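You operate a simulated robot arm through the tools that you are given. There is no shell and no other tool. Be economical: measure what you need, move in short steps, check, and stop when the job is done.

You run a simulated robot arm. Do the job below in one go: nothing can be reset, and whatever is moved stays where it is left.

JOB
Tip the blue beads into the drawer with the white knob and shut it.
Fine: all of them; jar back.

The check looks at the end state, three seconds after you hand in, the way a careful person would. Anything else that was tipped, shoved, dropped, spilled or broken makes it a failure.

ROBOT AND FRAMES
A 7-joint arm with a two-finger parallel gripper, fixed in place. Base frame: the origin is at the foot of the arm, x ahead of it, y to its left, z up; the work surface is at about z = 720. Lengths are in mm, angles in rad, forces in N, time in s.
With the tool pointing down near the work surface it reaches from about 300 to 740 mm from the base axis. Its first joint turns from -2.007 to 2.007 rad. Payload 3.91 kg.
The tool frame sits at the grasp point between the pads (the TCP): z along the fingers, y along the line on which they close. The tips reach 30 mm beyond it. The gripper opens to 110 mm. The fingers are 20 mm wide and 10 mm thick; the gripper's body (48 by 112 mm) begins 55 mm behind the TCP.
Orientation is that of the tool frame in the base frame, as a unit quaternion [x, y, z, w]. With the fingers straight down and closing along the base's y, the tool's x points along the base's -x, its y along +y and its z along -z.

CONTROLS
- The arm moves only by the tool nudge_tool. Its argument "deltas" is a list of rows, each an object (a shift or turn left out is 0, a gripper value left out holds the last) with "delta_pos": the shift along the tool's x, y, z in mm, a list of three; "dr": the turn, a rotation vector about the tool's x, y, z in rad, a list of three. In form: [{"delta_pos": [dx, dy, dz], "dr": [ax, ay, az]}, ...]. A call has 1 to 12 rows; each row shifts and turns the commanded pose from where the row before left it, along the tool's axes as they then stand. "jaw" is the gripper command, from -1 (fully open) to 1 (shut), values between in proportion, set as the call begins (left out, the last holds). Each row takes 0.2 s and may step no farther than 50 mm and 0.15 rad from the row before; otherwise, or with a gripper value out of range, the whole call is refused. Where a pose cannot be reached the arm comes as near as it can. A force on the tool above 40 N (or 10 N above the force at the start of the call, whichever is more), or a blocked arm, ends the call early, and 0.2 s more pass. The fingers move at their own pace (about 108 mm/s each) and stop on an object; they squeeze with about 41 N. The grip force told is the motor's: it shows also when the fingers shut on nothing. Time passes only in rows, and 0.2 s behind the last, so rows that do not move let the fingers close. It gives the time, the measured TCP pose, the force on the tool (base axes), the opening and the grip force at its end, in the units of the frame above (readings bear some noise).
- Cameras (640 x 400 px; columns grow to the right, rows downward): "scene" is fixed at [399.3, 651.1, 1437.3]; the picture's right is [-0.97, -0.25, 0.00], its down [-0.16, 0.62, -0.77] and it looks along [0.19, -0.75, -0.64] (base axes); focal length 351 px, centre (320, 200). "wrist" rides on the gripper at [72, 17, -103] in the tool frame; the picture's right is [-0.23, 0.97, 0.00], its down [-0.76, -0.18, -0.62] and it looks along [-0.61, -0.14, 0.78] (tool axes); focal length 222 px, centre (320, 200). There is no depth. A picture from a camera that has moved, and an enlarged one, comes with that camera's place and axes in the base frame and with its lens.
- snapshot(camera): a new picture of that camera. No time passes.
- move_column(by): slides the trunk up (or, below 0, down) by that many mm; the arm rides with it, the base frame stays. It gives what a move gives, with no picture.
- close_up(camera, box): a new picture of the part [left, top, right, bottom] of that camera's present view, enlarged. No time passes.
- sign_off(): hands the job in; it is judged then, once.

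Go step by step. Nothing tells you positions but the pictures and the camera data: compare them with the known pose of the tool, close in by small moves and look again before you grip or let go. The budget is 120 turns and 76 pictures, counting those below and the enlarged ones. Unless the task says otherwise, let go and move clear before handing in, and close with one line.

The tools are called after ">>>" by a JSON object that holds its "method" and its "body". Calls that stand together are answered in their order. nudge_tool: Moves the arm, as the interface text tells. Its arguments: {"type":"object","properties":{"deltas":{"type":"array","items":{"type":"object","properties":{"delta_pos":{"type":"array","items":{"type":"number"}},"dr":{"type":"array","items":{"type":"number"}}}}},"jaw":{"type":"number"}},"required":["deltas"]} The other tools are called the same way: move_column (by) slides the trunk up or down; snapshot (camera) takes a picture; close_up (camera, box) takes an enlarged picture of a part of a camera's view; sign_off () hands the job in.

At the start:

```text
clock: 0.0
ee_pos: [615.5, -213.9, 1072.9]
tool_rot: [0.0, 1.0, 0.0, 0.0]
contact_force: [-0.7, -0.3, -0.4]
grip_width: 110.0
grasp_force: 0.0
trunk travel left (down, up): [-725.0, 265.0]
```

scene: 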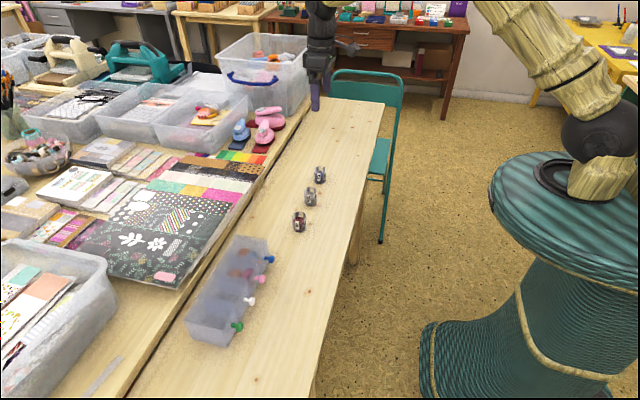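
wrist: 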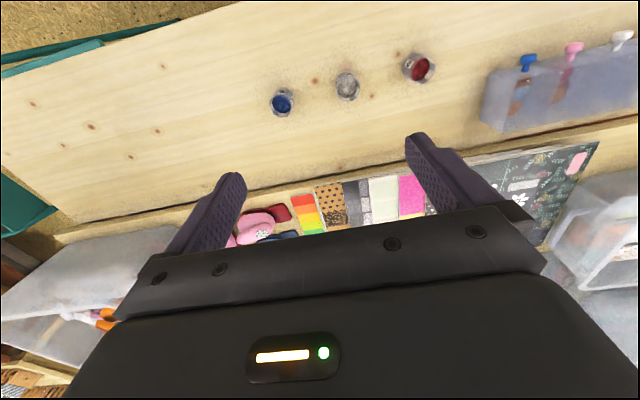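

I see three small jars in a row (blue, clear/white, red contents) and a chest with four drawers with coloured knobs. I'll look closer to place them.

>>> {"method": "close_up", "body": {"camera": "scene", "box": [170, 220, 330, 360]}}

>>> {"method": "close_up", "body": {"camera": "scene", "box": [270, 155, 350, 240]}}

>>> {"method": "close_up", "body": {"camera": "wrist", "box": [240, 20, 640, 160]}}

```text
2.86 times, centred on (250, 290) of scene
camera zoom: at [399.3, 651.1, 1437.3], right [-0.97, -0.25, 0.0], down [-0.16, 0.62, -0.77], along [0.19, -0.75, -0.64], focal length 1002 px, centre (520, -57)
```

zoom: 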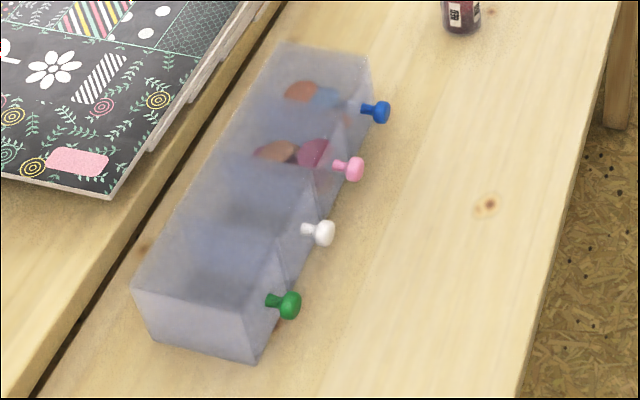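

```text
4.71 times, centred on (310, 198) of scene
camera zoom: at [399.3, 651.1, 1437.3], right [-0.97, -0.25, 0.0], down [-0.16, 0.62, -0.77], along [0.19, -0.75, -0.64], focal length 1650 px, centre (367, 212)
```

zoom: 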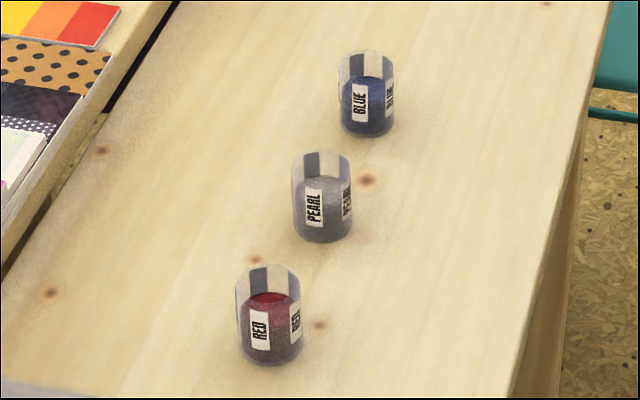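

```text
1.60 times, centred on (440, 90) of wrist
camera zoom: at [543.9, -196.7, 1176.8], right [0.23, 0.97, 0.0], down [0.76, -0.18, 0.62], along [0.61, -0.14, -0.78], focal length 355 px, centre (128, 376)
```

zoom: 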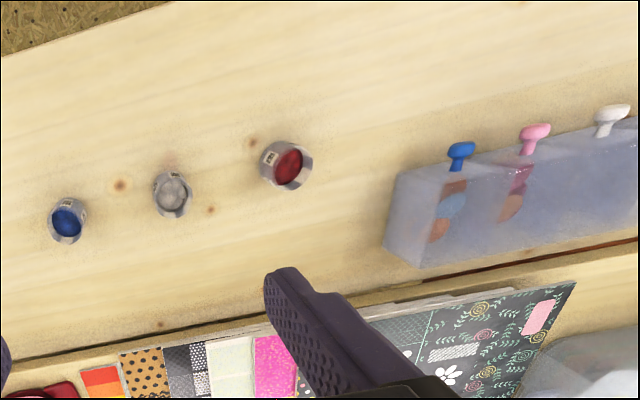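

The jars stand along x≈637 with blue at y≈-285. The white knob is roughly at (663, 243, 764), with its drawer opening toward the robot. I'll move over for a closer look.

>>> {"method": "nudge_tool", "body": {"deltas": [{"delta_pos": [4.1, 44, 11.2]}, {"delta_pos": [4.1, 44, 11.2]}, {"delta_pos": [4.1, 44, 11.2]}, {"delta_pos": [4.1, 44, 11.2]}, {"delta_pos": [4.1, 44, 11.2]}, {"delta_pos": [4.1, 44, 11.2]}, {"delta_pos": [4.1, 44, 11.2]}, {"delta_pos": [4.1, 44, 11.2]}, {"delta_pos": [4.1, 44, 11.2]}, {"delta_pos": [4.1, 44, 11.2]}, {"delta_pos": [4.1, 44, 11.2]}], "jaw": -0.3}}

>>> {"method": "snapshot", "body": {"camera": "wrist"}}

>>> {"method": "snapshot", "body": {"camera": "scene"}}

```text
clock: 2.4
ee_pos: [570.8, 271.9, 950.0]
tool_rot: [0.0, 1.0, -0.001, 0.0]
contact_force: [-0.3, 0.1, -0.8]
grip_width: 71.1
grasp_force: 0.0
trunk travel left (down, up): [-725.0, 265.0]
```

```text
70 pictures are left
camera wrist: at [498.7, 289.1, 1053.2], right [0.23, 0.97, 0.0], down [0.76, -0.18, 0.62], along [0.61, -0.14, -0.78], focal length 222 px, centre (320, 200)
```

wrist: 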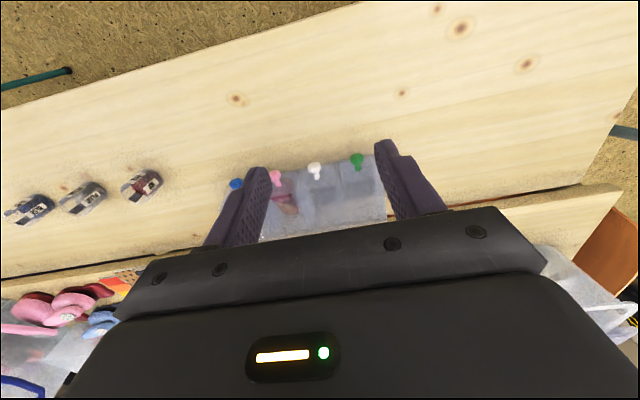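

```text
69 pictures are left
```

scene: 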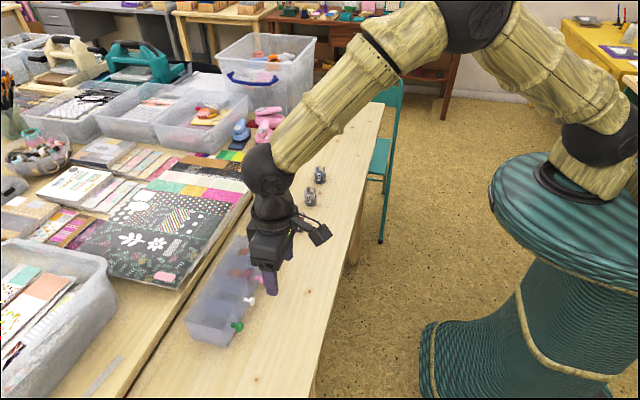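

>>> {"method": "close_up", "body": {"camera": "wrist", "box": [215, 130, 415, 255]}}

>>> {"method": "close_up", "body": {"camera": "scene", "box": [180, 250, 300, 350]}}

```text
3.20 times, centred on (315, 192) of wrist
camera zoom: at [498.7, 289.1, 1053.2], right [0.23, 0.97, 0.0], down [0.76, -0.18, 0.62], along [0.61, -0.14, -0.78], focal length 711 px, centre (336, 224)
```

zoom: 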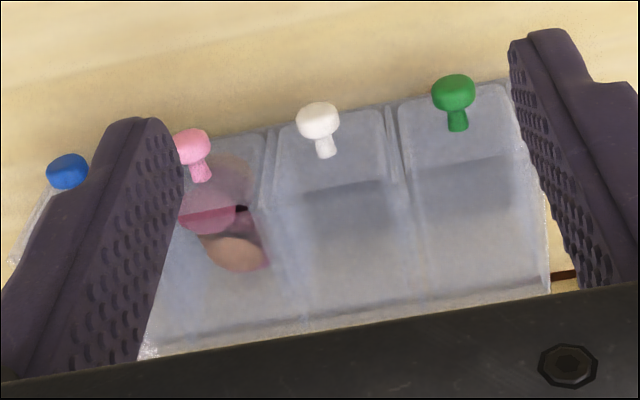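

```text
4.00 times, centred on (240, 300) of scene
camera zoom: at [399.3, 651.1, 1437.3], right [-0.97, -0.25, 0.0], down [-0.16, 0.62, -0.77], along [0.19, -0.75, -0.64], focal length 1403 px, centre (640, -200)
```

zoom: 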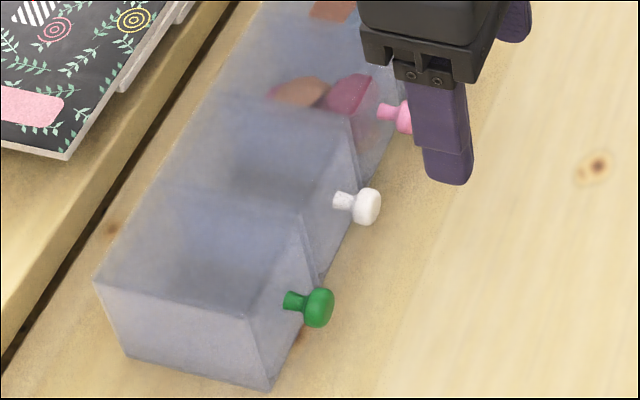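

The white knob's head is at about (660, 243, 763), and the drawer front is near x=685. I'll go above it with a narrower opening and check.

>>> {"method": "nudge_tool", "body": {"deltas": [{"delta_pos": [-22.3, -7.2, 23]}, {"delta_pos": [-22.3, -7.2, 23]}, {"delta_pos": [-22.3, -7.2, 23]}, {"delta_pos": [-22.3, -7.2, 23]}], "jaw": 0.15}}

>>> {"method": "close_up", "body": {"camera": "wrist", "box": [220, 100, 420, 225]}}

>>> {"method": "close_up", "body": {"camera": "scene", "box": [180, 250, 300, 350]}}

```text
clock: 3.4
ee_pos: [664.0, 243.0, 856.2]
tool_rot: [0.0, 1.0, -0.001, 0.0]
contact_force: [-0.3, -0.1, 0.0]
grip_width: 46.8
grasp_force: 0.2
trunk travel left (down, up): [-725.0, 265.0]
```

```text
3.20 times, centred on (320, 162) of wrist
camera zoom: at [590.5, 259.6, 960.2], right [0.23, 0.97, 0.0], down [0.76, -0.18, 0.62], along [0.61, -0.14, -0.78], focal length 711 px, centre (320, 320)
```

zoom: 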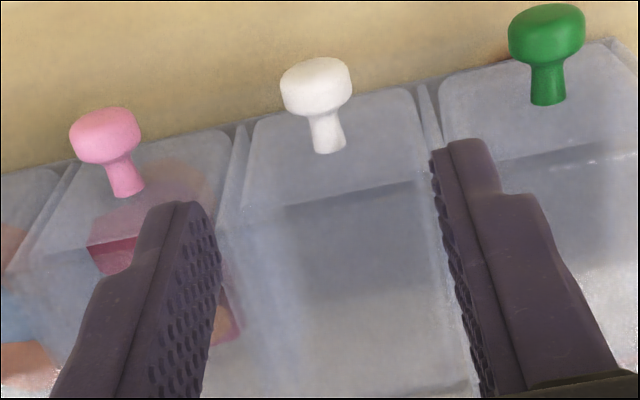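

```text
4.00 times, centred on (240, 300) of scene
camera zoom: at [399.3, 651.1, 1437.3], right [-0.97, -0.25, 0.0], down [-0.16, 0.62, -0.77], along [0.19, -0.75, -0.64], focal length 1403 px, centre (640, -200)
```

zoom: 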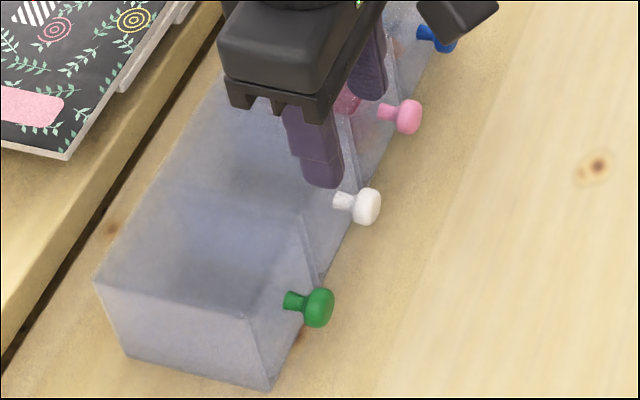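

>>> {"method": "nudge_tool", "body": {"deltas": [{"delta_pos": [2, -1, 20]}, {"delta_pos": [1, 0, 20]}, {"delta_pos": [0, 0, 20]}, {"delta_pos": [0, 0, 17]}, {"delta_pos": [0, 0, 15]}]}}

>>> {"method": "snapshot", "body": {"camera": "wrist"}}

>>> {"method": "close_up", "body": {"camera": "scene", "box": [180, 250, 300, 350]}}

```text
clock: 4.6
ee_pos: [657.4, 240.1, 765.4]
tool_rot: [0.0, 1.0, 0.001, 0.0]
contact_force: [0.5, 0.2, 0.3]
grip_width: 46.9
grasp_force: 0.0
trunk travel left (down, up): [-725.0, 265.0]
```

```text
64 pictures are left
camera wrist: at [585.6, 257.5, 868.5], right [0.23, 0.97, 0.0], down [0.76, -0.18, 0.62], along [0.61, -0.14, -0.78], focal length 222 px, centre (320, 200)
```

wrist: 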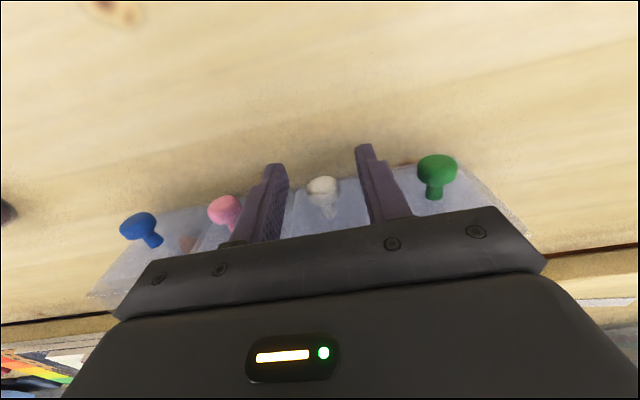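

```text
4.00 times, centred on (240, 300) of scene
camera zoom: at [399.3, 651.1, 1437.3], right [-0.97, -0.25, 0.0], down [-0.16, 0.62, -0.77], along [0.19, -0.75, -0.64], focal length 1403 px, centre (640, -200)
```

zoom: 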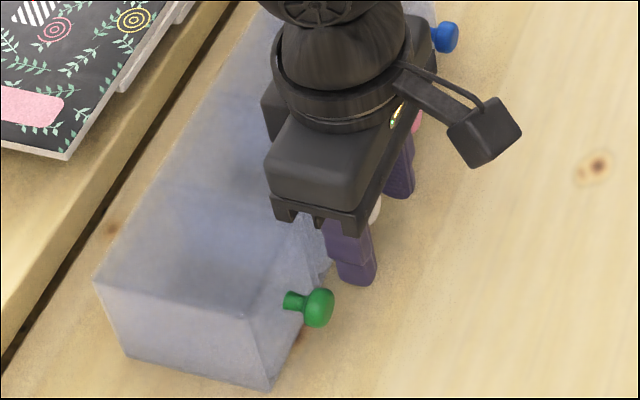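

The knob is between the fingers, so I'll close on it.

>>> {"method": "nudge_tool", "body": {"deltas": [{"delta_pos": [-2, 2, 2]}, {}, {}], "jaw": 1}}

```text
clock: 5.4
ee_pos: [659.4, 241.4, 764.6]
tool_rot: [0.0, 1.0, 0.0, 0.0]
contact_force: [-6.5, -3.8, 9.1]
grip_width: 18.6
grasp_force: 41.0
trunk travel left (down, up): [-725.0, 265.0]
```

>>> {"method": "nudge_tool", "body": {"deltas": [{"delta_pos": [6, 0, 0]}, {"delta_pos": [8, 0, 0]}, {"delta_pos": [8, 0, 0]}, {"delta_pos": [8, 0, 0]}]}}

>>> {"method": "close_up", "body": {"camera": "scene", "box": [180, 230, 320, 350]}}

```text
clock: 6.4
ee_pos: [629.8, 242.1, 764.1]
tool_rot: [0.0, 1.0, 0.0, 0.0]
contact_force: [-0.3, -3.8, 7.9]
grip_width: 18.4
grasp_force: 40.9
trunk travel left (down, up): [-725.0, 265.0]
```

```text
3.33 times, centred on (250, 290) of scene
camera zoom: at [399.3, 651.1, 1437.3], right [-0.97, -0.25, 0.0], down [-0.16, 0.62, -0.77], along [0.19, -0.75, -0.64], focal length 1169 px, centre (553, -100)
```

zoom: 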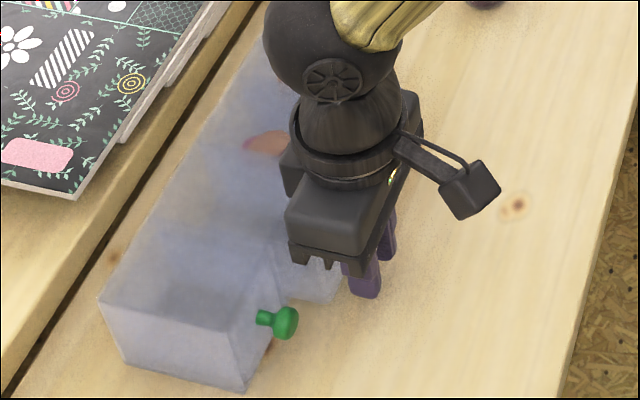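

The drawer is coming out and the chest is staying put. I'll pull about 30 mm more.

>>> {"method": "nudge_tool", "body": {"deltas": [{"delta_pos": [8, 0, 0]}, {"delta_pos": [8, 0, 0]}, {"delta_pos": [8, 0, 0]}, {"delta_pos": [6, 0, 0]}]}}

>>> {"method": "close_up", "body": {"camera": "scene", "box": [180, 230, 320, 350]}}

>>> {"method": "snapshot", "body": {"camera": "wrist"}}

```text
clock: 7.4
ee_pos: [598.7, 241.9, 763.2]
tool_rot: [0.001, 1.0, -0.001, 0.0]
contact_force: [-0.4, -3.7, 5.4]
grip_width: 18.7
grasp_force: 40.7
trunk travel left (down, up): [-725.0, 265.0]
```

```text
3.33 times, centred on (250, 290) of scene
camera zoom: at [399.3, 651.1, 1437.3], right [-0.97, -0.25, 0.0], down [-0.16, 0.62, -0.77], along [0.19, -0.75, -0.64], focal length 1169 px, centre (553, -100)
```

zoom: 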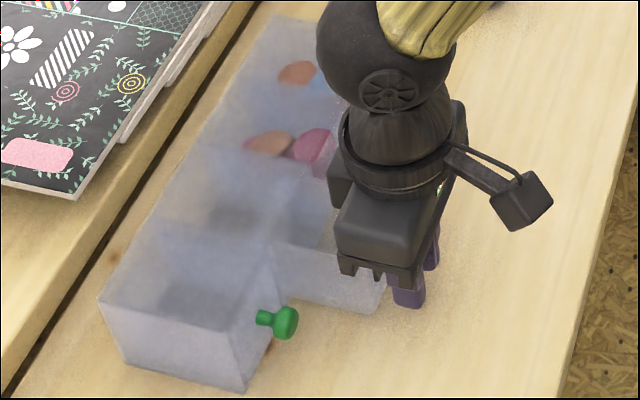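

```text
60 pictures are left
camera wrist: at [526.0, 258.9, 867.7], right [0.23, 0.97, 0.0], down [0.76, -0.18, 0.62], along [0.61, -0.14, -0.78], focal length 222 px, centre (320, 200)
```

wrist: 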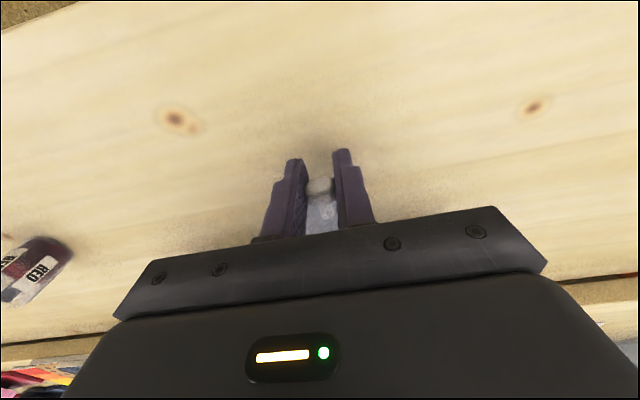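

The drawer is open by about 61 mm. I'll release, lift and look into it.

>>> {"method": "nudge_tool", "body": {"deltas": [{}, {}, {"delta_pos": [0, 0, -20]}, {"delta_pos": [0, 0, -40]}, {"delta_pos": [20, 10, -40]}, {"delta_pos": [30, 10, -40]}, {"delta_pos": [0, 0, -30]}], "jaw": 0.15}}

>>> {"method": "snapshot", "body": {"camera": "wrist"}}

>>> {"method": "close_up", "body": {"camera": "scene", "box": [180, 230, 320, 350]}}

```text
refused: row 6 steps farther than a row can; nothing moved
```

```text
59 pictures are left
camera wrist: at [526.0, 258.9, 867.7], right [0.23, 0.97, 0.0], down [0.76, -0.18, 0.62], along [0.61, -0.14, -0.78], focal length 222 px, centre (320, 200)
```

wrist: 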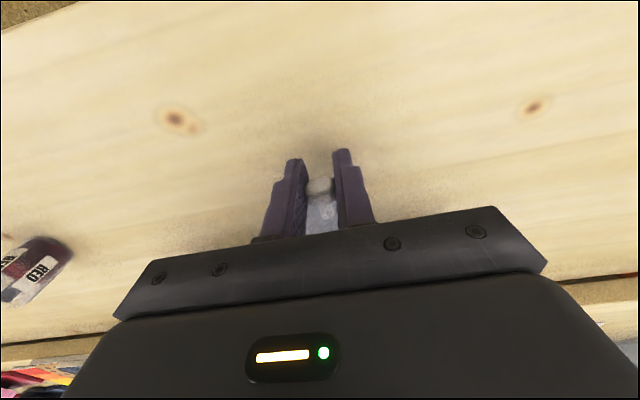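

```text
3.33 times, centred on (250, 290) of scene
camera zoom: at [399.3, 651.1, 1437.3], right [-0.97, -0.25, 0.0], down [-0.16, 0.62, -0.77], along [0.19, -0.75, -0.64], focal length 1169 px, centre (553, -100)
```

zoom: 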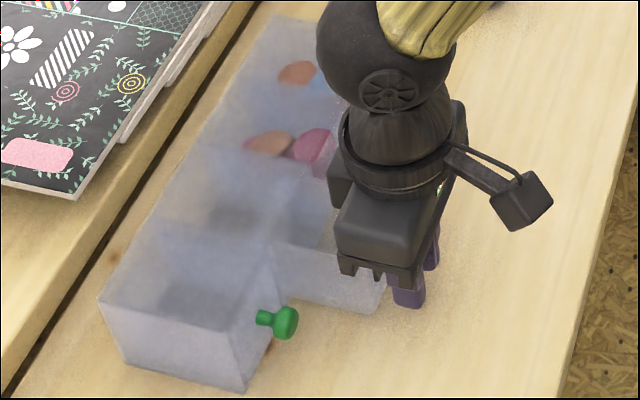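

One row in that move was too long, so the whole call was refused. I'm repeating the release and lift with shorter rows.

>>> {"method": "nudge_tool", "body": {"deltas": [{}, {}, {"delta_pos": [0, 0, -20]}, {"delta_pos": [0, 0, -40]}, {"delta_pos": [20, 10, -35]}, {"delta_pos": [30, 10, -35]}, {"delta_pos": [0, 0, -30]}], "jaw": 0.15}}

>>> {"method": "snapshot", "body": {"camera": "wrist"}}

>>> {"method": "close_up", "body": {"camera": "scene", "box": [180, 230, 320, 350]}}

```text
clock: 9.0
ee_pos: [549.3, 263.0, 925.8]
tool_rot: [0.0, 1.0, 0.0, -0.001]
contact_force: [0.3, 0.2, 0.3]
grip_width: 47.0
grasp_force: 0.0
trunk travel left (down, up): [-725.0, 265.0]
```

```text
57 pictures are left
camera wrist: at [477.5, 279.8, 1028.9], right [0.23, 0.97, 0.0], down [0.76, -0.18, 0.62], along [0.61, -0.14, -0.78], focal length 222 px, centre (320, 200)
```

wrist: 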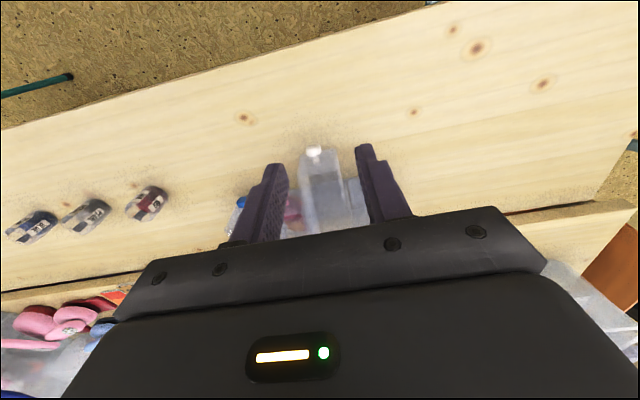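

```text
3.33 times, centred on (250, 290) of scene
camera zoom: at [399.3, 651.1, 1437.3], right [-0.97, -0.25, 0.0], down [-0.16, 0.62, -0.77], along [0.19, -0.75, -0.64], focal length 1169 px, centre (553, -100)
```

zoom: 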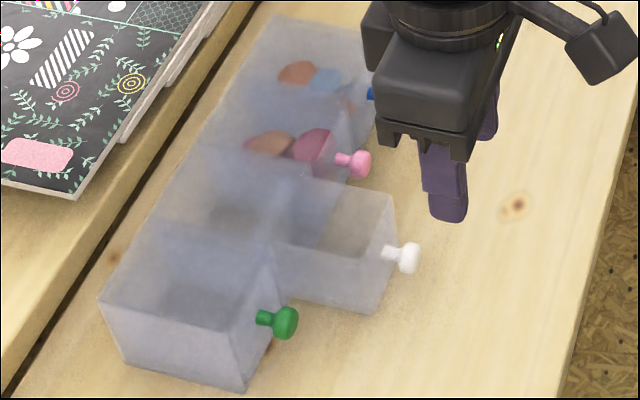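

The drawer stands open, with its opening over roughly x 625–683, y 213–271 and its rim near z 778. For a side grip on the jar I want the camera above the tool, so I'll turn the wrist while travelling back towards the jars at height.

>>> {"method": "nudge_tool", "body": {"deltas": [{"dr": [0, 0, 0.15], "delta_pos": [0, 0, -10]}, {"dr": [0, 0, 0.15], "delta_pos": [0, 0, -10]}, {"dr": [0, 0, 0.15], "delta_pos": [0, 0, -10]}, {"dr": [0, 0, 0.15], "delta_pos": [0, 0, -10]}, {"dr": [0, 0, 0.15], "delta_pos": [0, 0, -10]}, {"dr": [0, 0, 0.15]}, {"dr": [0, 0, 0.15]}, {"dr": [0, 0, 0.15]}, {"dr": [0, 0, 0.15]}, {"dr": [0, 0, 0.15]}, {"dr": [0, 0, 0.15]}]}}

```text
clock: 11.4
ee_pos: [549.1, 262.7, 973.3]
tool_rot: [0.735, 0.678, 0.0, 0.0]
contact_force: [0.5, -0.2, 0.1]
grip_width: 46.8
grasp_force: 0.0
trunk travel left (down, up): [-725.0, 265.0]
```

>>> {"method": "nudge_tool", "body": {"deltas": [{"dr": [0, 0, 0.15]}, {"dr": [0, 0, 0.15]}, {"dr": [0, 0, 0.15]}, {"dr": [0, 0, 0.15]}, {"dr": [0, 0, 0.15]}, {"dr": [0, 0, 0.15]}, {"dr": [0, 0, 0.15]}, {"dr": [0, 0, 0.15]}, {"dr": [0, 0, 0.15]}, {"dr": [0, 0, 0.1416]}]}}

```text
clock: 13.6
ee_pos: [550.0, 262.4, 973.3]
tool_rot: [1.0, -0.002, 0.0, 0.0]
contact_force: [-0.9, 0.0, 0.2]
grip_width: 46.8
grasp_force: 0.1
trunk travel left (down, up): [-725.0, 265.0]
```

The wrist can reach the flipped orientation. Next I'll travel to the front of the blue jar, still high.

>>> {"method": "nudge_tool", "body": {"deltas": [{"delta_pos": [-6, 45.6, 0]}, {"delta_pos": [-6, 45.6, 0]}, {"delta_pos": [-6, 45.6, 0]}, {"delta_pos": [-6, 45.6, 0]}, {"delta_pos": [-6, 45.6, 0]}, {"delta_pos": [-6, 45.6, 0]}, {"delta_pos": [-6, 45.6, 0]}, {"delta_pos": [-6, 45.6, 0]}, {"delta_pos": [-6, 45.6, 0]}, {"delta_pos": [-6, 45.6, 0]}, {"delta_pos": [-6, 45.6, 0]}, {"delta_pos": [-4, 45.6, 0]}], "jaw": -0.3}}

>>> {"method": "nudge_tool", "body": {"deltas": [{"dr": [0, 0.15, 0]}, {"dr": [0, 0.15, 0]}, {"dr": [0, 0.15, 0]}, {"dr": [0, 0.15, 0]}, {"dr": [0, 0.15, 0]}, {"dr": [0, 0.15, 0]}, {"dr": [0, 0.15, 0]}, {"dr": [0, 0.084, 0]}]}}

>>> {"method": "snapshot", "body": {"camera": "scene"}}

>>> {"method": "snapshot", "body": {"camera": "wrist"}}

```text
clock: 16.2
ee_pos: [479.5, -286.1, 973.8]
tool_rot: [1.0, 0.001, 0.0, 0.0]
contact_force: [0.1, -0.7, -0.1]
grip_width: 71.6
grasp_force: 0.0
trunk travel left (down, up): [-725.0, 265.0]
```

```text
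clock: 18.0
ee_pos: [480.4, -285.6, 973.5]
tool_rot: [0.843, 0.0, 0.538, 0.0]
contact_force: [-0.3, -0.3, -0.6]
grip_width: 71.7
grasp_force: 0.0
trunk travel left (down, up): [-725.0, 265.0]
```

```text
55 pictures are left
```

scene: 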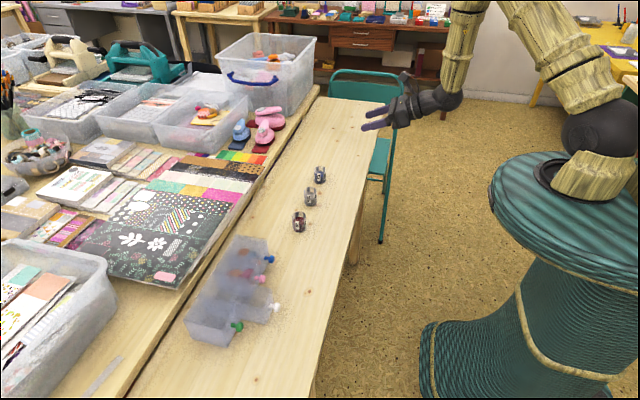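

```text
54 pictures are left
camera wrist: at [416.6, -301.7, 1083.5], right [-0.1, -0.97, -0.21], down [-0.89, 0.18, -0.43], along [0.45, 0.14, -0.88], focal length 222 px, centre (320, 200)
```

wrist: 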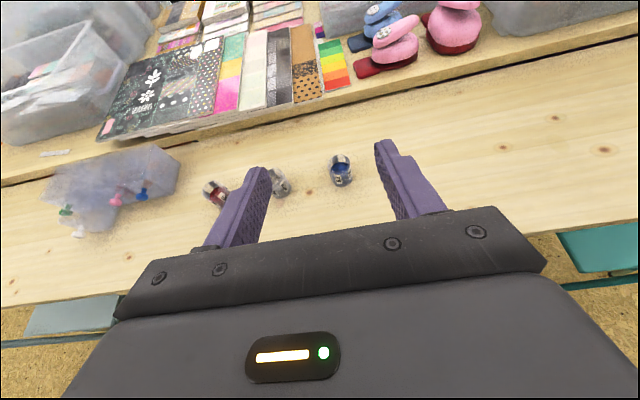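

The tilted pose works with the camera on top. I'll come down to just short of the jar and look.

>>> {"method": "nudge_tool", "body": {"deltas": [{"delta_pos": [-26, 0.5, 23]}, {"delta_pos": [-26, 0.5, 23]}, {"delta_pos": [-26, 0.5, 23]}, {"delta_pos": [-26, 0.5, 23]}, {"delta_pos": [-26, 0.5, 23]}]}}

>>> {"method": "snapshot", "body": {"camera": "wrist"}}

>>> {"method": "snapshot", "body": {"camera": "scene"}}

```text
clock: 19.2
ee_pos: [531.6, -286.5, 809.3]
tool_rot: [0.844, 0.0, 0.536, 0.0]
contact_force: [-0.1, 0.7, 0.5]
grip_width: 72.0
grasp_force: 0.1
trunk travel left (down, up): [-725.0, 265.0]
```

```text
53 pictures are left
camera wrist: at [467.4, -303.0, 918.9], right [-0.1, -0.97, -0.21], down [-0.89, 0.18, -0.43], along [0.45, 0.14, -0.88], focal length 222 px, centre (320, 200)
```

wrist: 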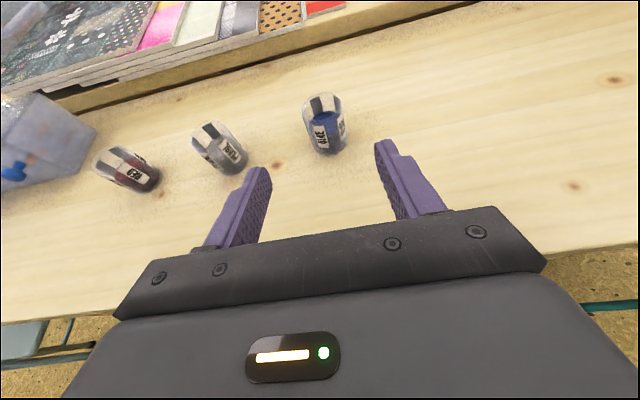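

```text
52 pictures are left
```

scene: 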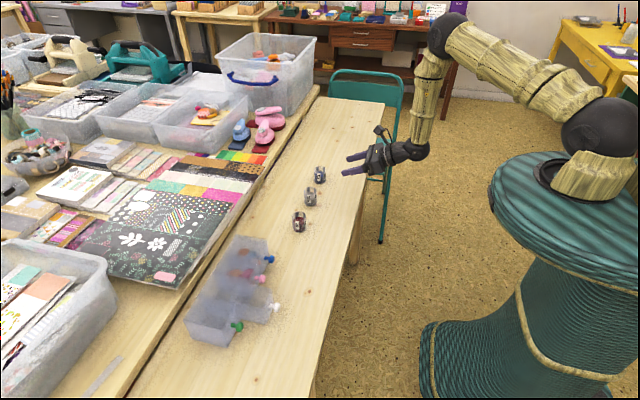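

>>> {"method": "close_up", "body": {"camera": "wrist", "box": [280, 75, 380, 175]}}

>>> {"method": "close_up", "body": {"camera": "scene", "box": [290, 150, 350, 200]}}

```text
4.00 times, centred on (330, 125) of wrist
camera zoom: at [467.4, -303.0, 918.9], right [-0.1, -0.97, -0.21], down [-0.89, 0.18, -0.43], along [0.45, 0.14, -0.88], focal length 888 px, centre (280, 500)
```

zoom: 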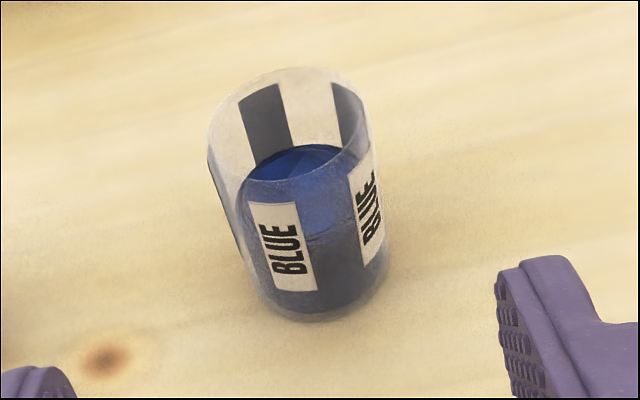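

```text
8.00 times, centred on (320, 175) of scene
camera zoom: at [399.3, 651.1, 1437.3], right [-0.97, -0.25, 0.0], down [-0.16, 0.62, -0.77], along [0.19, -0.75, -0.64], focal length 2806 px, centre (320, 400)
```

zoom: 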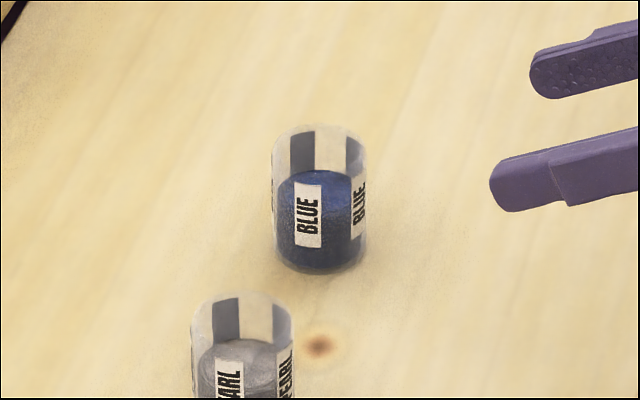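

The blue jar's axis is at about (637.5, -290), 39 mm wide and 50 mm tall, filled about halfway. I'll lower to z≈750 in front of it and line up.

>>> {"method": "nudge_tool", "body": {"deltas": [{"delta_pos": [-14.6, 1.2, 15.4]}, {"delta_pos": [-14.6, 1.2, 15.4]}, {"delta_pos": [-14.6, 1.1, 15.4]}, {"delta_pos": [8, 0, 17]}]}}

>>> {"method": "close_up", "body": {"camera": "wrist", "box": [220, 50, 460, 250]}}

>>> {"method": "close_up", "body": {"camera": "scene", "box": [290, 150, 390, 220]}}

```text
clock: 20.2
ee_pos: [571.9, -288.2, 747.6]
tool_rot: [0.844, -0.001, 0.537, 0.001]
contact_force: [-0.4, -0.2, 0.5]
grip_width: 71.3
grasp_force: 0.1
trunk travel left (down, up): [-725.0, 265.0]
```

```text
2.00 times, centred on (340, 150) of wrist
camera zoom: at [508.9, -306.7, 858.3], right [-0.1, -0.97, -0.21], down [-0.89, 0.18, -0.43], along [0.45, 0.14, -0.88], focal length 444 px, centre (280, 300)
```

zoom: 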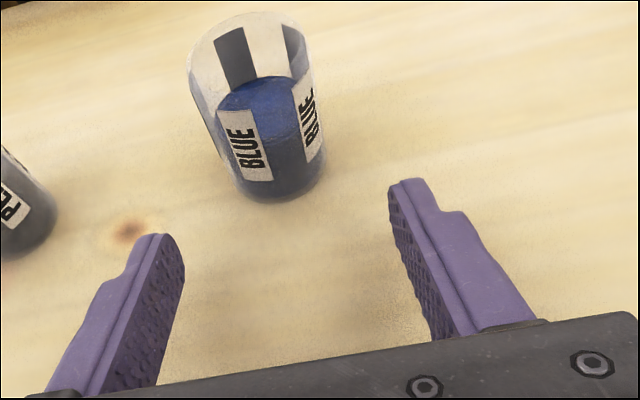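

```text
5.71 times, centred on (340, 185) of scene
camera zoom: at [399.3, 651.1, 1437.3], right [-0.97, -0.25, 0.0], down [-0.16, 0.62, -0.77], along [0.19, -0.75, -0.64], focal length 2004 px, centre (206, 286)
```

zoom: 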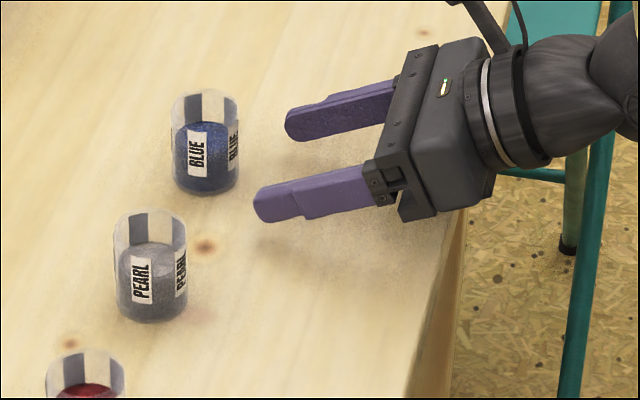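

>>> {"method": "nudge_tool", "body": {"deltas": [{"delta_pos": [5.8, 0.5, 11.8]}, {"delta_pos": [5.7, 0.4, 11.8]}, {"delta_pos": [5.7, 0.4, 11.8]}, {"delta_pos": [5.7, 0.4, 11.8]}, {"delta_pos": [5.6, 0.3, 11.8]}]}}

>>> {"method": "close_up", "body": {"camera": "wrist", "box": [220, 50, 460, 250]}}

>>> {"method": "close_up", "body": {"camera": "scene", "box": [290, 150, 390, 220]}}

```text
clock: 21.4
ee_pos: [636.6, -292.5, 749.6]
tool_rot: [0.844, 0.001, 0.537, -0.001]
contact_force: [0.7, -0.3, -0.5]
grip_width: 71.7
grasp_force: 0.0
trunk travel left (down, up): [-725.0, 265.0]
```

```text
2.00 times, centred on (340, 150) of wrist
camera zoom: at [574.6, -309.9, 858.6], right [-0.1, -0.97, -0.21], down [-0.89, 0.18, -0.43], along [0.45, 0.14, -0.88], focal length 444 px, centre (280, 300)
```

zoom: 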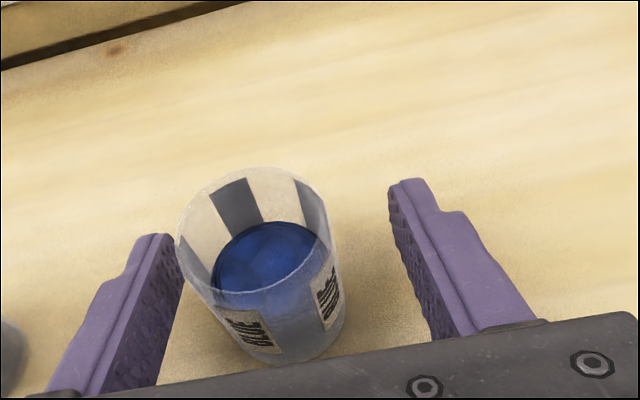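

```text
5.71 times, centred on (340, 185) of scene
camera zoom: at [399.3, 651.1, 1437.3], right [-0.97, -0.25, 0.0], down [-0.16, 0.62, -0.77], along [0.19, -0.75, -0.64], focal length 2004 px, centre (206, 286)
```

zoom: 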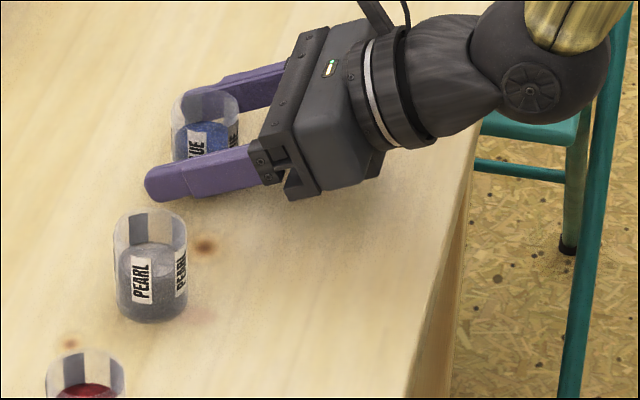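

The jar is centred between the fingers, so I'll grip it and then lift.

>>> {"method": "nudge_tool", "body": {"deltas": [{"delta_pos": [0, -1, 0]}, {}, {}, {}], "jaw": 1}}

>>> {"method": "close_up", "body": {"camera": "scene", "box": [290, 150, 390, 220]}}

```text
clock: 22.4
ee_pos: [638.9, -293.0, 748.2]
tool_rot: [0.844, 0.0, 0.537, 0.001]
contact_force: [0.7, -0.8, 2.4]
grip_width: 38.1
grasp_force: 41.2
trunk travel left (down, up): [-725.0, 265.0]
```

```text
5.71 times, centred on (340, 185) of scene
camera zoom: at [399.3, 651.1, 1437.3], right [-0.97, -0.25, 0.0], down [-0.16, 0.62, -0.77], along [0.19, -0.75, -0.64], focal length 2004 px, centre (206, 286)
```

zoom: 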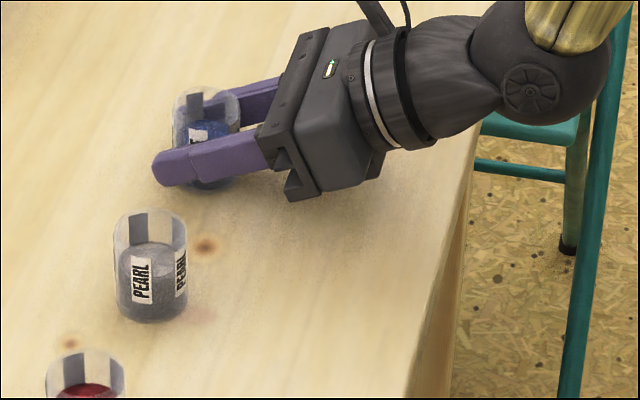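

>>> {"method": "nudge_tool", "body": {"deltas": [{"delta_pos": [9.1, 0, -4.2]}, {"delta_pos": [18.2, 0, -8.5]}, {"delta_pos": [27.2, 0, -12.7]}, {"delta_pos": [30.8, 0, -14.4]}, {"delta_pos": [30.8, 0, -14.4]}, {"delta_pos": [27.2, 0, -12.7]}]}}

>>> {"method": "snapshot", "body": {"camera": "scene"}}

>>> {"method": "snapshot", "body": {"camera": "wrist"}}

```text
clock: 23.8
ee_pos: [635.3, -291.0, 906.3]
tool_rot: [0.843, 0.0, 0.537, 0.0]
contact_force: [-0.2, 0.1, -0.8]
grip_width: 38.2
grasp_force: 41.1
trunk travel left (down, up): [-725.0, 265.0]
```

```text
44 pictures are left
```

scene: 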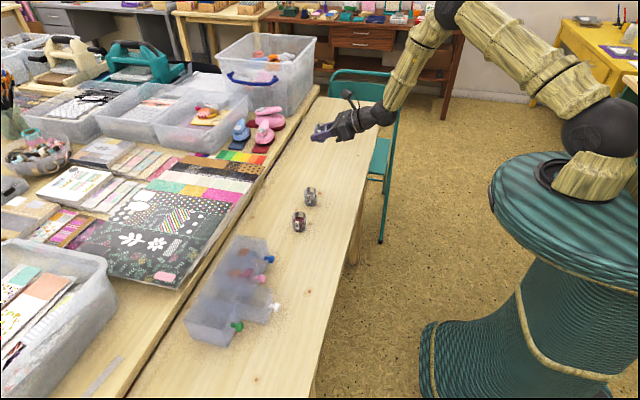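

```text
43 pictures are left
camera wrist: at [572.6, -307.9, 1017.0], right [-0.1, -0.97, -0.21], down [-0.89, 0.18, -0.43], along [0.45, 0.14, -0.88], focal length 222 px, centre (320, 200)
```

wrist: 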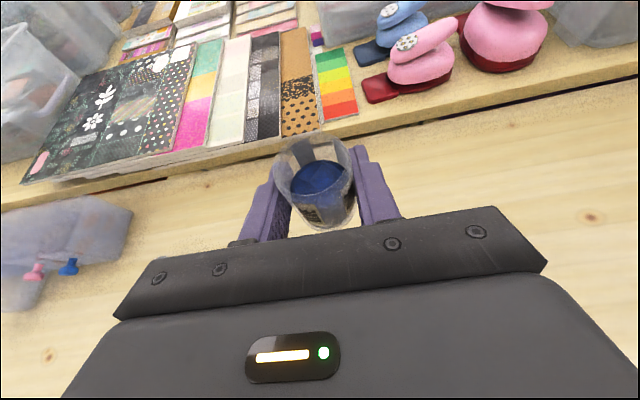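

The jar is held and lifted. The plan is to carry it to about (663, 220), pitch the tool nearly horizontal, and roll so the mouth tips toward +y over the open drawer. Transport comes first.

>>> {"method": "nudge_tool", "body": {"deltas": [{"delta_pos": [1, -15, 2.1]}, {"delta_pos": [1, -30, 2.1]}, {"delta_pos": [1, -45, 2.1]}, {"delta_pos": [1, -47, 2.1]}, {"delta_pos": [1, -47, 2.1]}, {"delta_pos": [1, -47, 2.1]}, {"delta_pos": [1, -47, 2.1]}, {"delta_pos": [1, -47, 2.1]}, {"delta_pos": [1, -47, 2.1]}, {"delta_pos": [1, -47, 2.1]}, {"delta_pos": [1, -45, 2.1]}, {"delta_pos": [1, -30, 2.1]}]}}

>>> {"method": "nudge_tool", "body": {"deltas": [{"delta_pos": [0, -17, 0]}, {"dr": [0, 0.1, 0]}, {"dr": [0, 0.1, 0]}, {"dr": [0, 0.1, 0]}]}}

>>> {"method": "snapshot", "body": {"camera": "scene"}}

>>> {"method": "snapshot", "body": {"camera": "wrist"}}

```text
clock: 26.4
ee_pos: [647.9, -107.6, 907.7]
tool_rot: [0.843, 0.001, 0.537, -0.001]
contact_force: [0.9, -0.2, -1.0]
grip_width: 38.4
grasp_force: 41.3
out of reach, approached as far as the arm can: row 6, 7, 8, 9, 10, 11, 12
trunk travel left (down, up): [-725.0, 265.0]
```

```text
clock: 27.4
ee_pos: [649.8, -110.1, 907.2]
tool_rot: [0.753, 0.0, 0.658, -0.001]
contact_force: [0.0, 0.0, -0.6]
grip_width: 38.5
grasp_force: 40.9
out of reach, approached as far as the arm can: row 1
trunk travel left (down, up): [-725.0, 265.0]
```

```text
42 pictures are left
```

scene: 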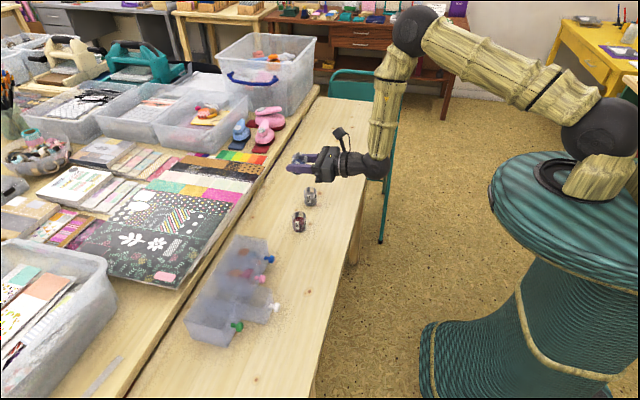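

```text
41 pictures are left
camera wrist: at [557.5, -125.8, 994.0], right [-0.03, -0.97, -0.23], down [-0.72, 0.18, -0.67], along [0.69, 0.14, -0.71], focal length 222 px, centre (320, 200)
```

wrist: 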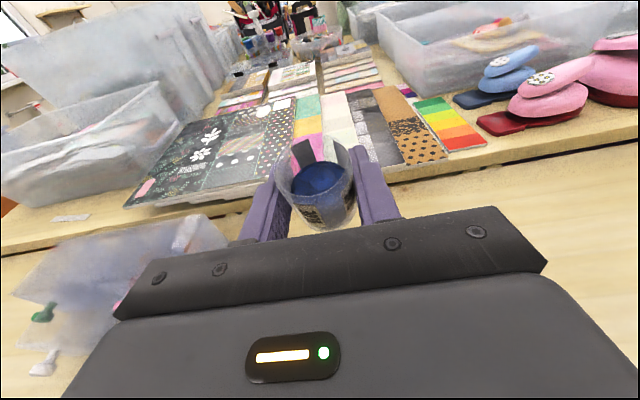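

A joint limit stopped the travel at y≈-110. Letting the tool heading turn with the arm should free it, so I'll yaw about the vertical while keeping the jar's tilt.

>>> {"method": "nudge_tool", "body": {"deltas": [{"dr": [0.0991, 0, -0.0136]}, {"dr": [0.0991, 0, -0.0136]}, {"dr": [0.0991, 0, -0.0136]}, {"dr": [0.0991, 0, -0.0136]}]}}

```text
clock: 28.4
ee_pos: [649.9, -105.8, 907.7]
tool_rot: [0.739, 0.151, 0.643, -0.132]
contact_force: [0.7, 0.9, -0.6]
grip_width: 38.3
grasp_force: 41.0
trunk travel left (down, up): [-725.0, 265.0]
```

>>> {"method": "nudge_tool", "body": {"deltas": [{"delta_pos": [2.36, -36.9, 17.2]}, {"delta_pos": [2.36, -36.9, 17.2]}, {"delta_pos": [2.36, -36.9, 17.2]}, {"delta_pos": [2.36, -36.9, 17.2]}]}}

```text
clock: 29.4
ee_pos: [658.7, 57.7, 908.7]
tool_rot: [0.739, 0.149, 0.644, -0.13]
contact_force: [-1.7, 1.1, -0.5]
grip_width: 38.1
grasp_force: 40.7
trunk travel left (down, up): [-725.0, 265.0]
```

>>> {"method": "nudge_tool", "body": {"deltas": [{"delta_pos": [2.36, -36.9, 17.2]}, {"delta_pos": [2.36, -36.9, 17.2]}, {"delta_pos": [2.36, -36.9, 17.2]}, {"delta_pos": [2.3, -36, 16.5]}]}}

>>> {"method": "snapshot", "body": {"camera": "wrist"}}

>>> {"method": "snapshot", "body": {"camera": "scene"}}

```text
clock: 30.4
ee_pos: [664.0, 222.2, 909.6]
tool_rot: [0.739, 0.149, 0.644, -0.131]
contact_force: [-0.2, 0.9, -1.0]
grip_width: 38.2
grasp_force: 40.5
trunk travel left (down, up): [-725.0, 265.0]
```

```text
40 pictures are left
camera wrist: at [584.7, 169.4, 996.5], right [0.35, -0.91, -0.23], down [-0.73, -0.12, -0.67], along [0.58, 0.4, -0.71], focal length 222 px, centre (320, 200)
```

wrist: 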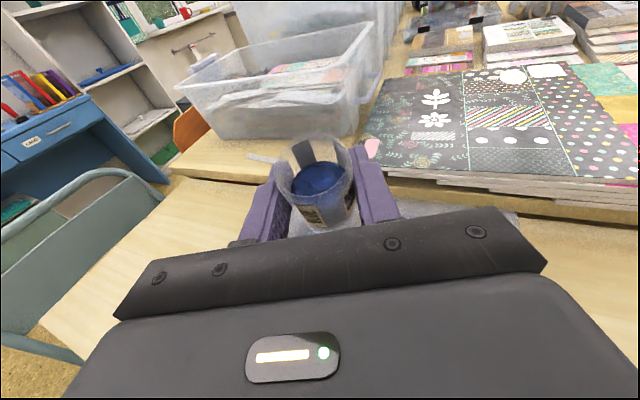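

```text
39 pictures are left
```

scene: 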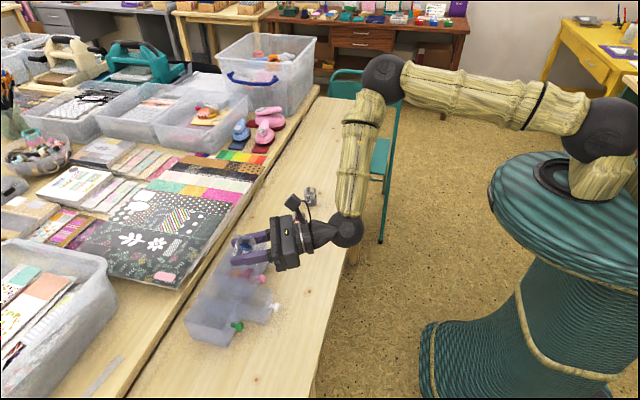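

The jar is now over the drawer, with the tool heading about 23° to the left. I'll lower to z≈848 and begin the roll, keeping short of spilling, then check.

>>> {"method": "nudge_tool", "body": {"deltas": [{"delta_pos": [-20, -0.2, 5.7]}, {"delta_pos": [-20, -0.2, 5.7]}, {"delta_pos": [-20, -0.2, 5.7]}, {"dr": [0, 0, -0.12]}, {"dr": [0, 0, -0.12]}, {"dr": [0, 0, -0.12]}]}}

>>> {"method": "close_up", "body": {"camera": "scene", "box": [170, 190, 370, 350]}}

>>> {"method": "snapshot", "body": {"camera": "wrist"}}

```text
clock: 31.8
ee_pos: [671.3, 221.2, 847.6]
tool_rot: [0.7, 0.281, 0.657, -0.013]
contact_force: [-0.2, 0.4, -0.8]
grip_width: 38.1
grasp_force: 41.5
trunk travel left (down, up): [-725.0, 265.0]
```

```text
2.50 times, centred on (270, 270) of scene
camera zoom: at [399.3, 651.1, 1437.3], right [-0.97, -0.25, 0.0], down [-0.16, 0.62, -0.77], along [0.19, -0.75, -0.64], focal length 877 px, centre (445, 25)
```

zoom: 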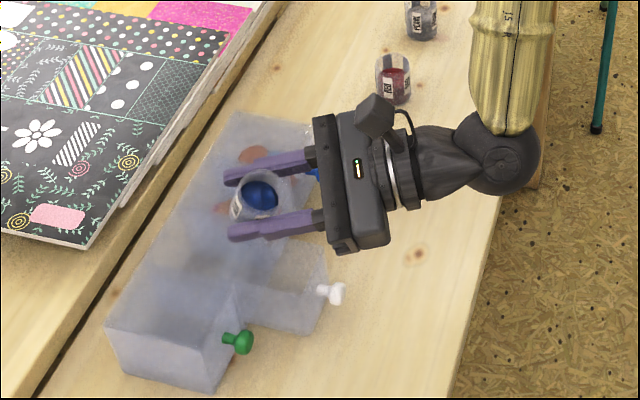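

```text
37 pictures are left
camera wrist: at [582.4, 195.4, 933.7], right [0.4, -0.91, 0.13], down [-0.63, -0.38, -0.68], along [0.67, 0.19, -0.72], focal length 222 px, centre (320, 200)
```

wrist: 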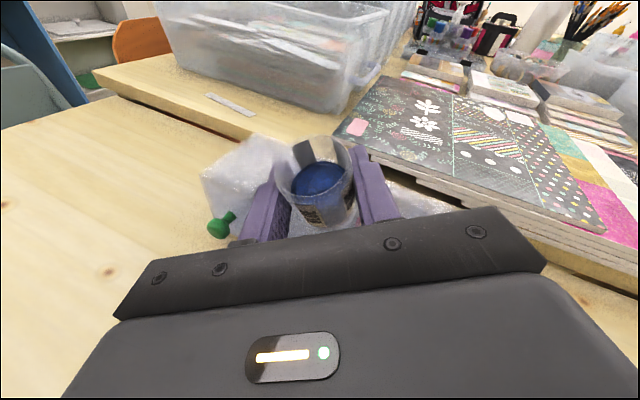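

The tilt is 0.36 rad with nothing spilled. I'll shift 5 mm toward +y and keep rolling slowly.

>>> {"method": "nudge_tool", "body": {"deltas": [{"delta_pos": [1.6, -4.3, 1.9]}, {"dr": [0, 0, -0.08]}, {"dr": [0, 0, -0.08]}, {"dr": [0, 0, -0.08]}, {"dr": [0, 0, -0.08]}, {"dr": [0, 0, -0.08]}, {"dr": [0, 0, -0.08]}, {"dr": [0, 0, -0.08]}]}}

>>> {"method": "close_up", "body": {"camera": "scene", "box": [190, 220, 310, 316]}}

```text
clock: 33.6
ee_pos: [670.2, 226.1, 844.5]
tool_rot: [0.595, 0.464, 0.634, 0.17]
contact_force: [0.1, 0.5, -0.8]
grip_width: 38.2
grasp_force: 40.6
trunk travel left (down, up): [-725.0, 265.0]
```

```text
4.17 times, centred on (250, 268) of scene
camera zoom: at [399.3, 651.1, 1437.3], right [-0.97, -0.25, 0.0], down [-0.16, 0.62, -0.77], along [0.19, -0.75, -0.64], focal length 1461 px, centre (612, -83)
```

zoom: 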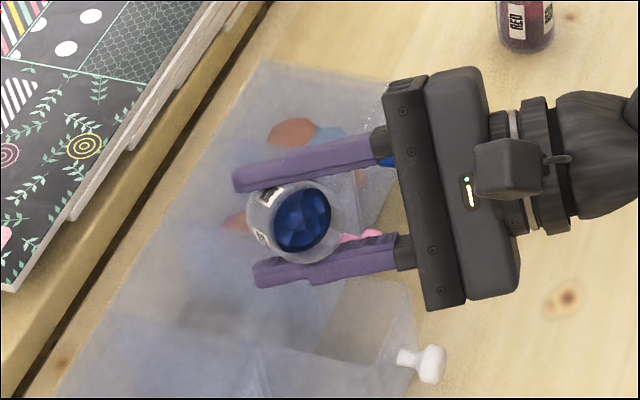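

>>> {"method": "nudge_tool", "body": {"deltas": [{"dr": [0, 0, -0.06]}, {"dr": [0, 0, -0.06]}, {"dr": [0, 0, -0.06]}, {"dr": [0, 0, -0.06]}, {"dr": [0, 0, -0.06]}]}}

>>> {"method": "close_up", "body": {"camera": "scene", "box": [190, 220, 310, 316]}}

```text
clock: 34.8
ee_pos: [670.5, 226.9, 845.7]
tool_rot: [0.52, 0.546, 0.603, 0.262]
contact_force: [0.0, 0.4, -0.6]
grip_width: 38.2
grasp_force: 41.3
trunk travel left (down, up): [-725.0, 265.0]
```

```text
4.17 times, centred on (250, 268) of scene
camera zoom: at [399.3, 651.1, 1437.3], right [-0.97, -0.25, 0.0], down [-0.16, 0.62, -0.77], along [0.19, -0.75, -0.64], focal length 1461 px, centre (612, -83)
```

zoom: 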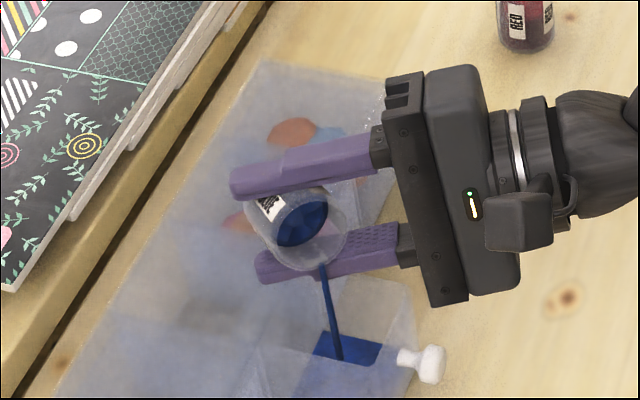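

The beads are running as a stream into the white-knob drawer. I'll hold, then continue the roll slowly.

>>> {"method": "nudge_tool", "body": {"deltas": [{}, {}, {"dr": [0, 0, -0.05]}, {}, {"dr": [0, 0, -0.05]}, {}, {"dr": [0, 0, -0.05]}, {}]}}

>>> {"method": "close_up", "body": {"camera": "scene", "box": [190, 220, 310, 316]}}

```text
clock: 36.6
ee_pos: [670.8, 226.4, 845.6]
tool_rot: [0.477, 0.584, 0.582, 0.305]
contact_force: [0.4, 0.8, 0.2]
grip_width: 38.1
grasp_force: 40.9
trunk travel left (down, up): [-725.0, 265.0]
```

```text
4.17 times, centred on (250, 268) of scene
camera zoom: at [399.3, 651.1, 1437.3], right [-0.97, -0.25, 0.0], down [-0.16, 0.62, -0.77], along [0.19, -0.75, -0.64], focal length 1461 px, centre (612, -83)
```

zoom: 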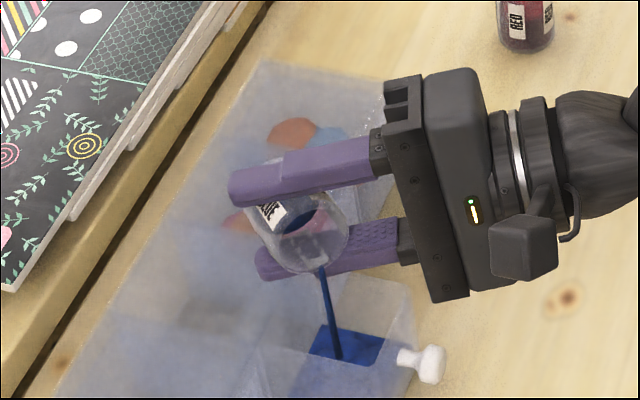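

>>> {"method": "nudge_tool", "body": {"deltas": [{"dr": [0, 0, -0.06], "delta_pos": [1.3, -0.1, -0.5]}, {}, {"dr": [0, 0, -0.06], "delta_pos": [1.3, -0.1, -0.5]}, {}, {"dr": [0, 0, -0.06], "delta_pos": [1.3, 0, -0.5]}, {}, {"dr": [0, 0, -0.06], "delta_pos": [1.3, 0, -0.5]}, {}, {"dr": [0, 0, -0.06], "delta_pos": [1.3, 0, -0.5]}, {}]}}

>>> {"method": "close_up", "body": {"camera": "scene", "box": [190, 220, 310, 316]}}

```text
clock: 38.8
ee_pos: [665.3, 232.7, 846.0]
tool_rot: [0.384, 0.649, 0.529, 0.389]
contact_force: [0.8, 0.2, -0.5]
grip_width: 38.5
grasp_force: 41.0
trunk travel left (down, up): [-725.0, 265.0]
```

```text
4.17 times, centred on (250, 268) of scene
camera zoom: at [399.3, 651.1, 1437.3], right [-0.97, -0.25, 0.0], down [-0.16, 0.62, -0.77], along [0.19, -0.75, -0.64], focal length 1461 px, centre (612, -83)
```

zoom: 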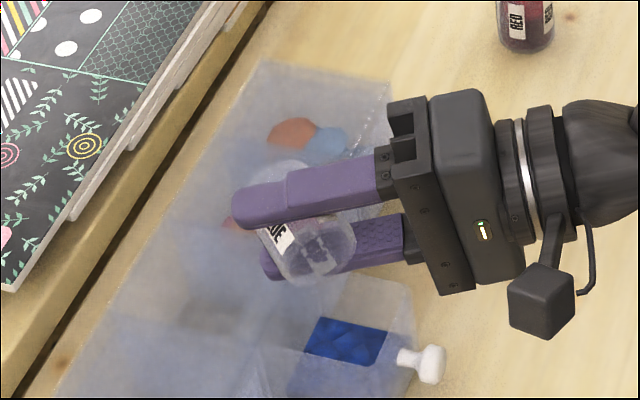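

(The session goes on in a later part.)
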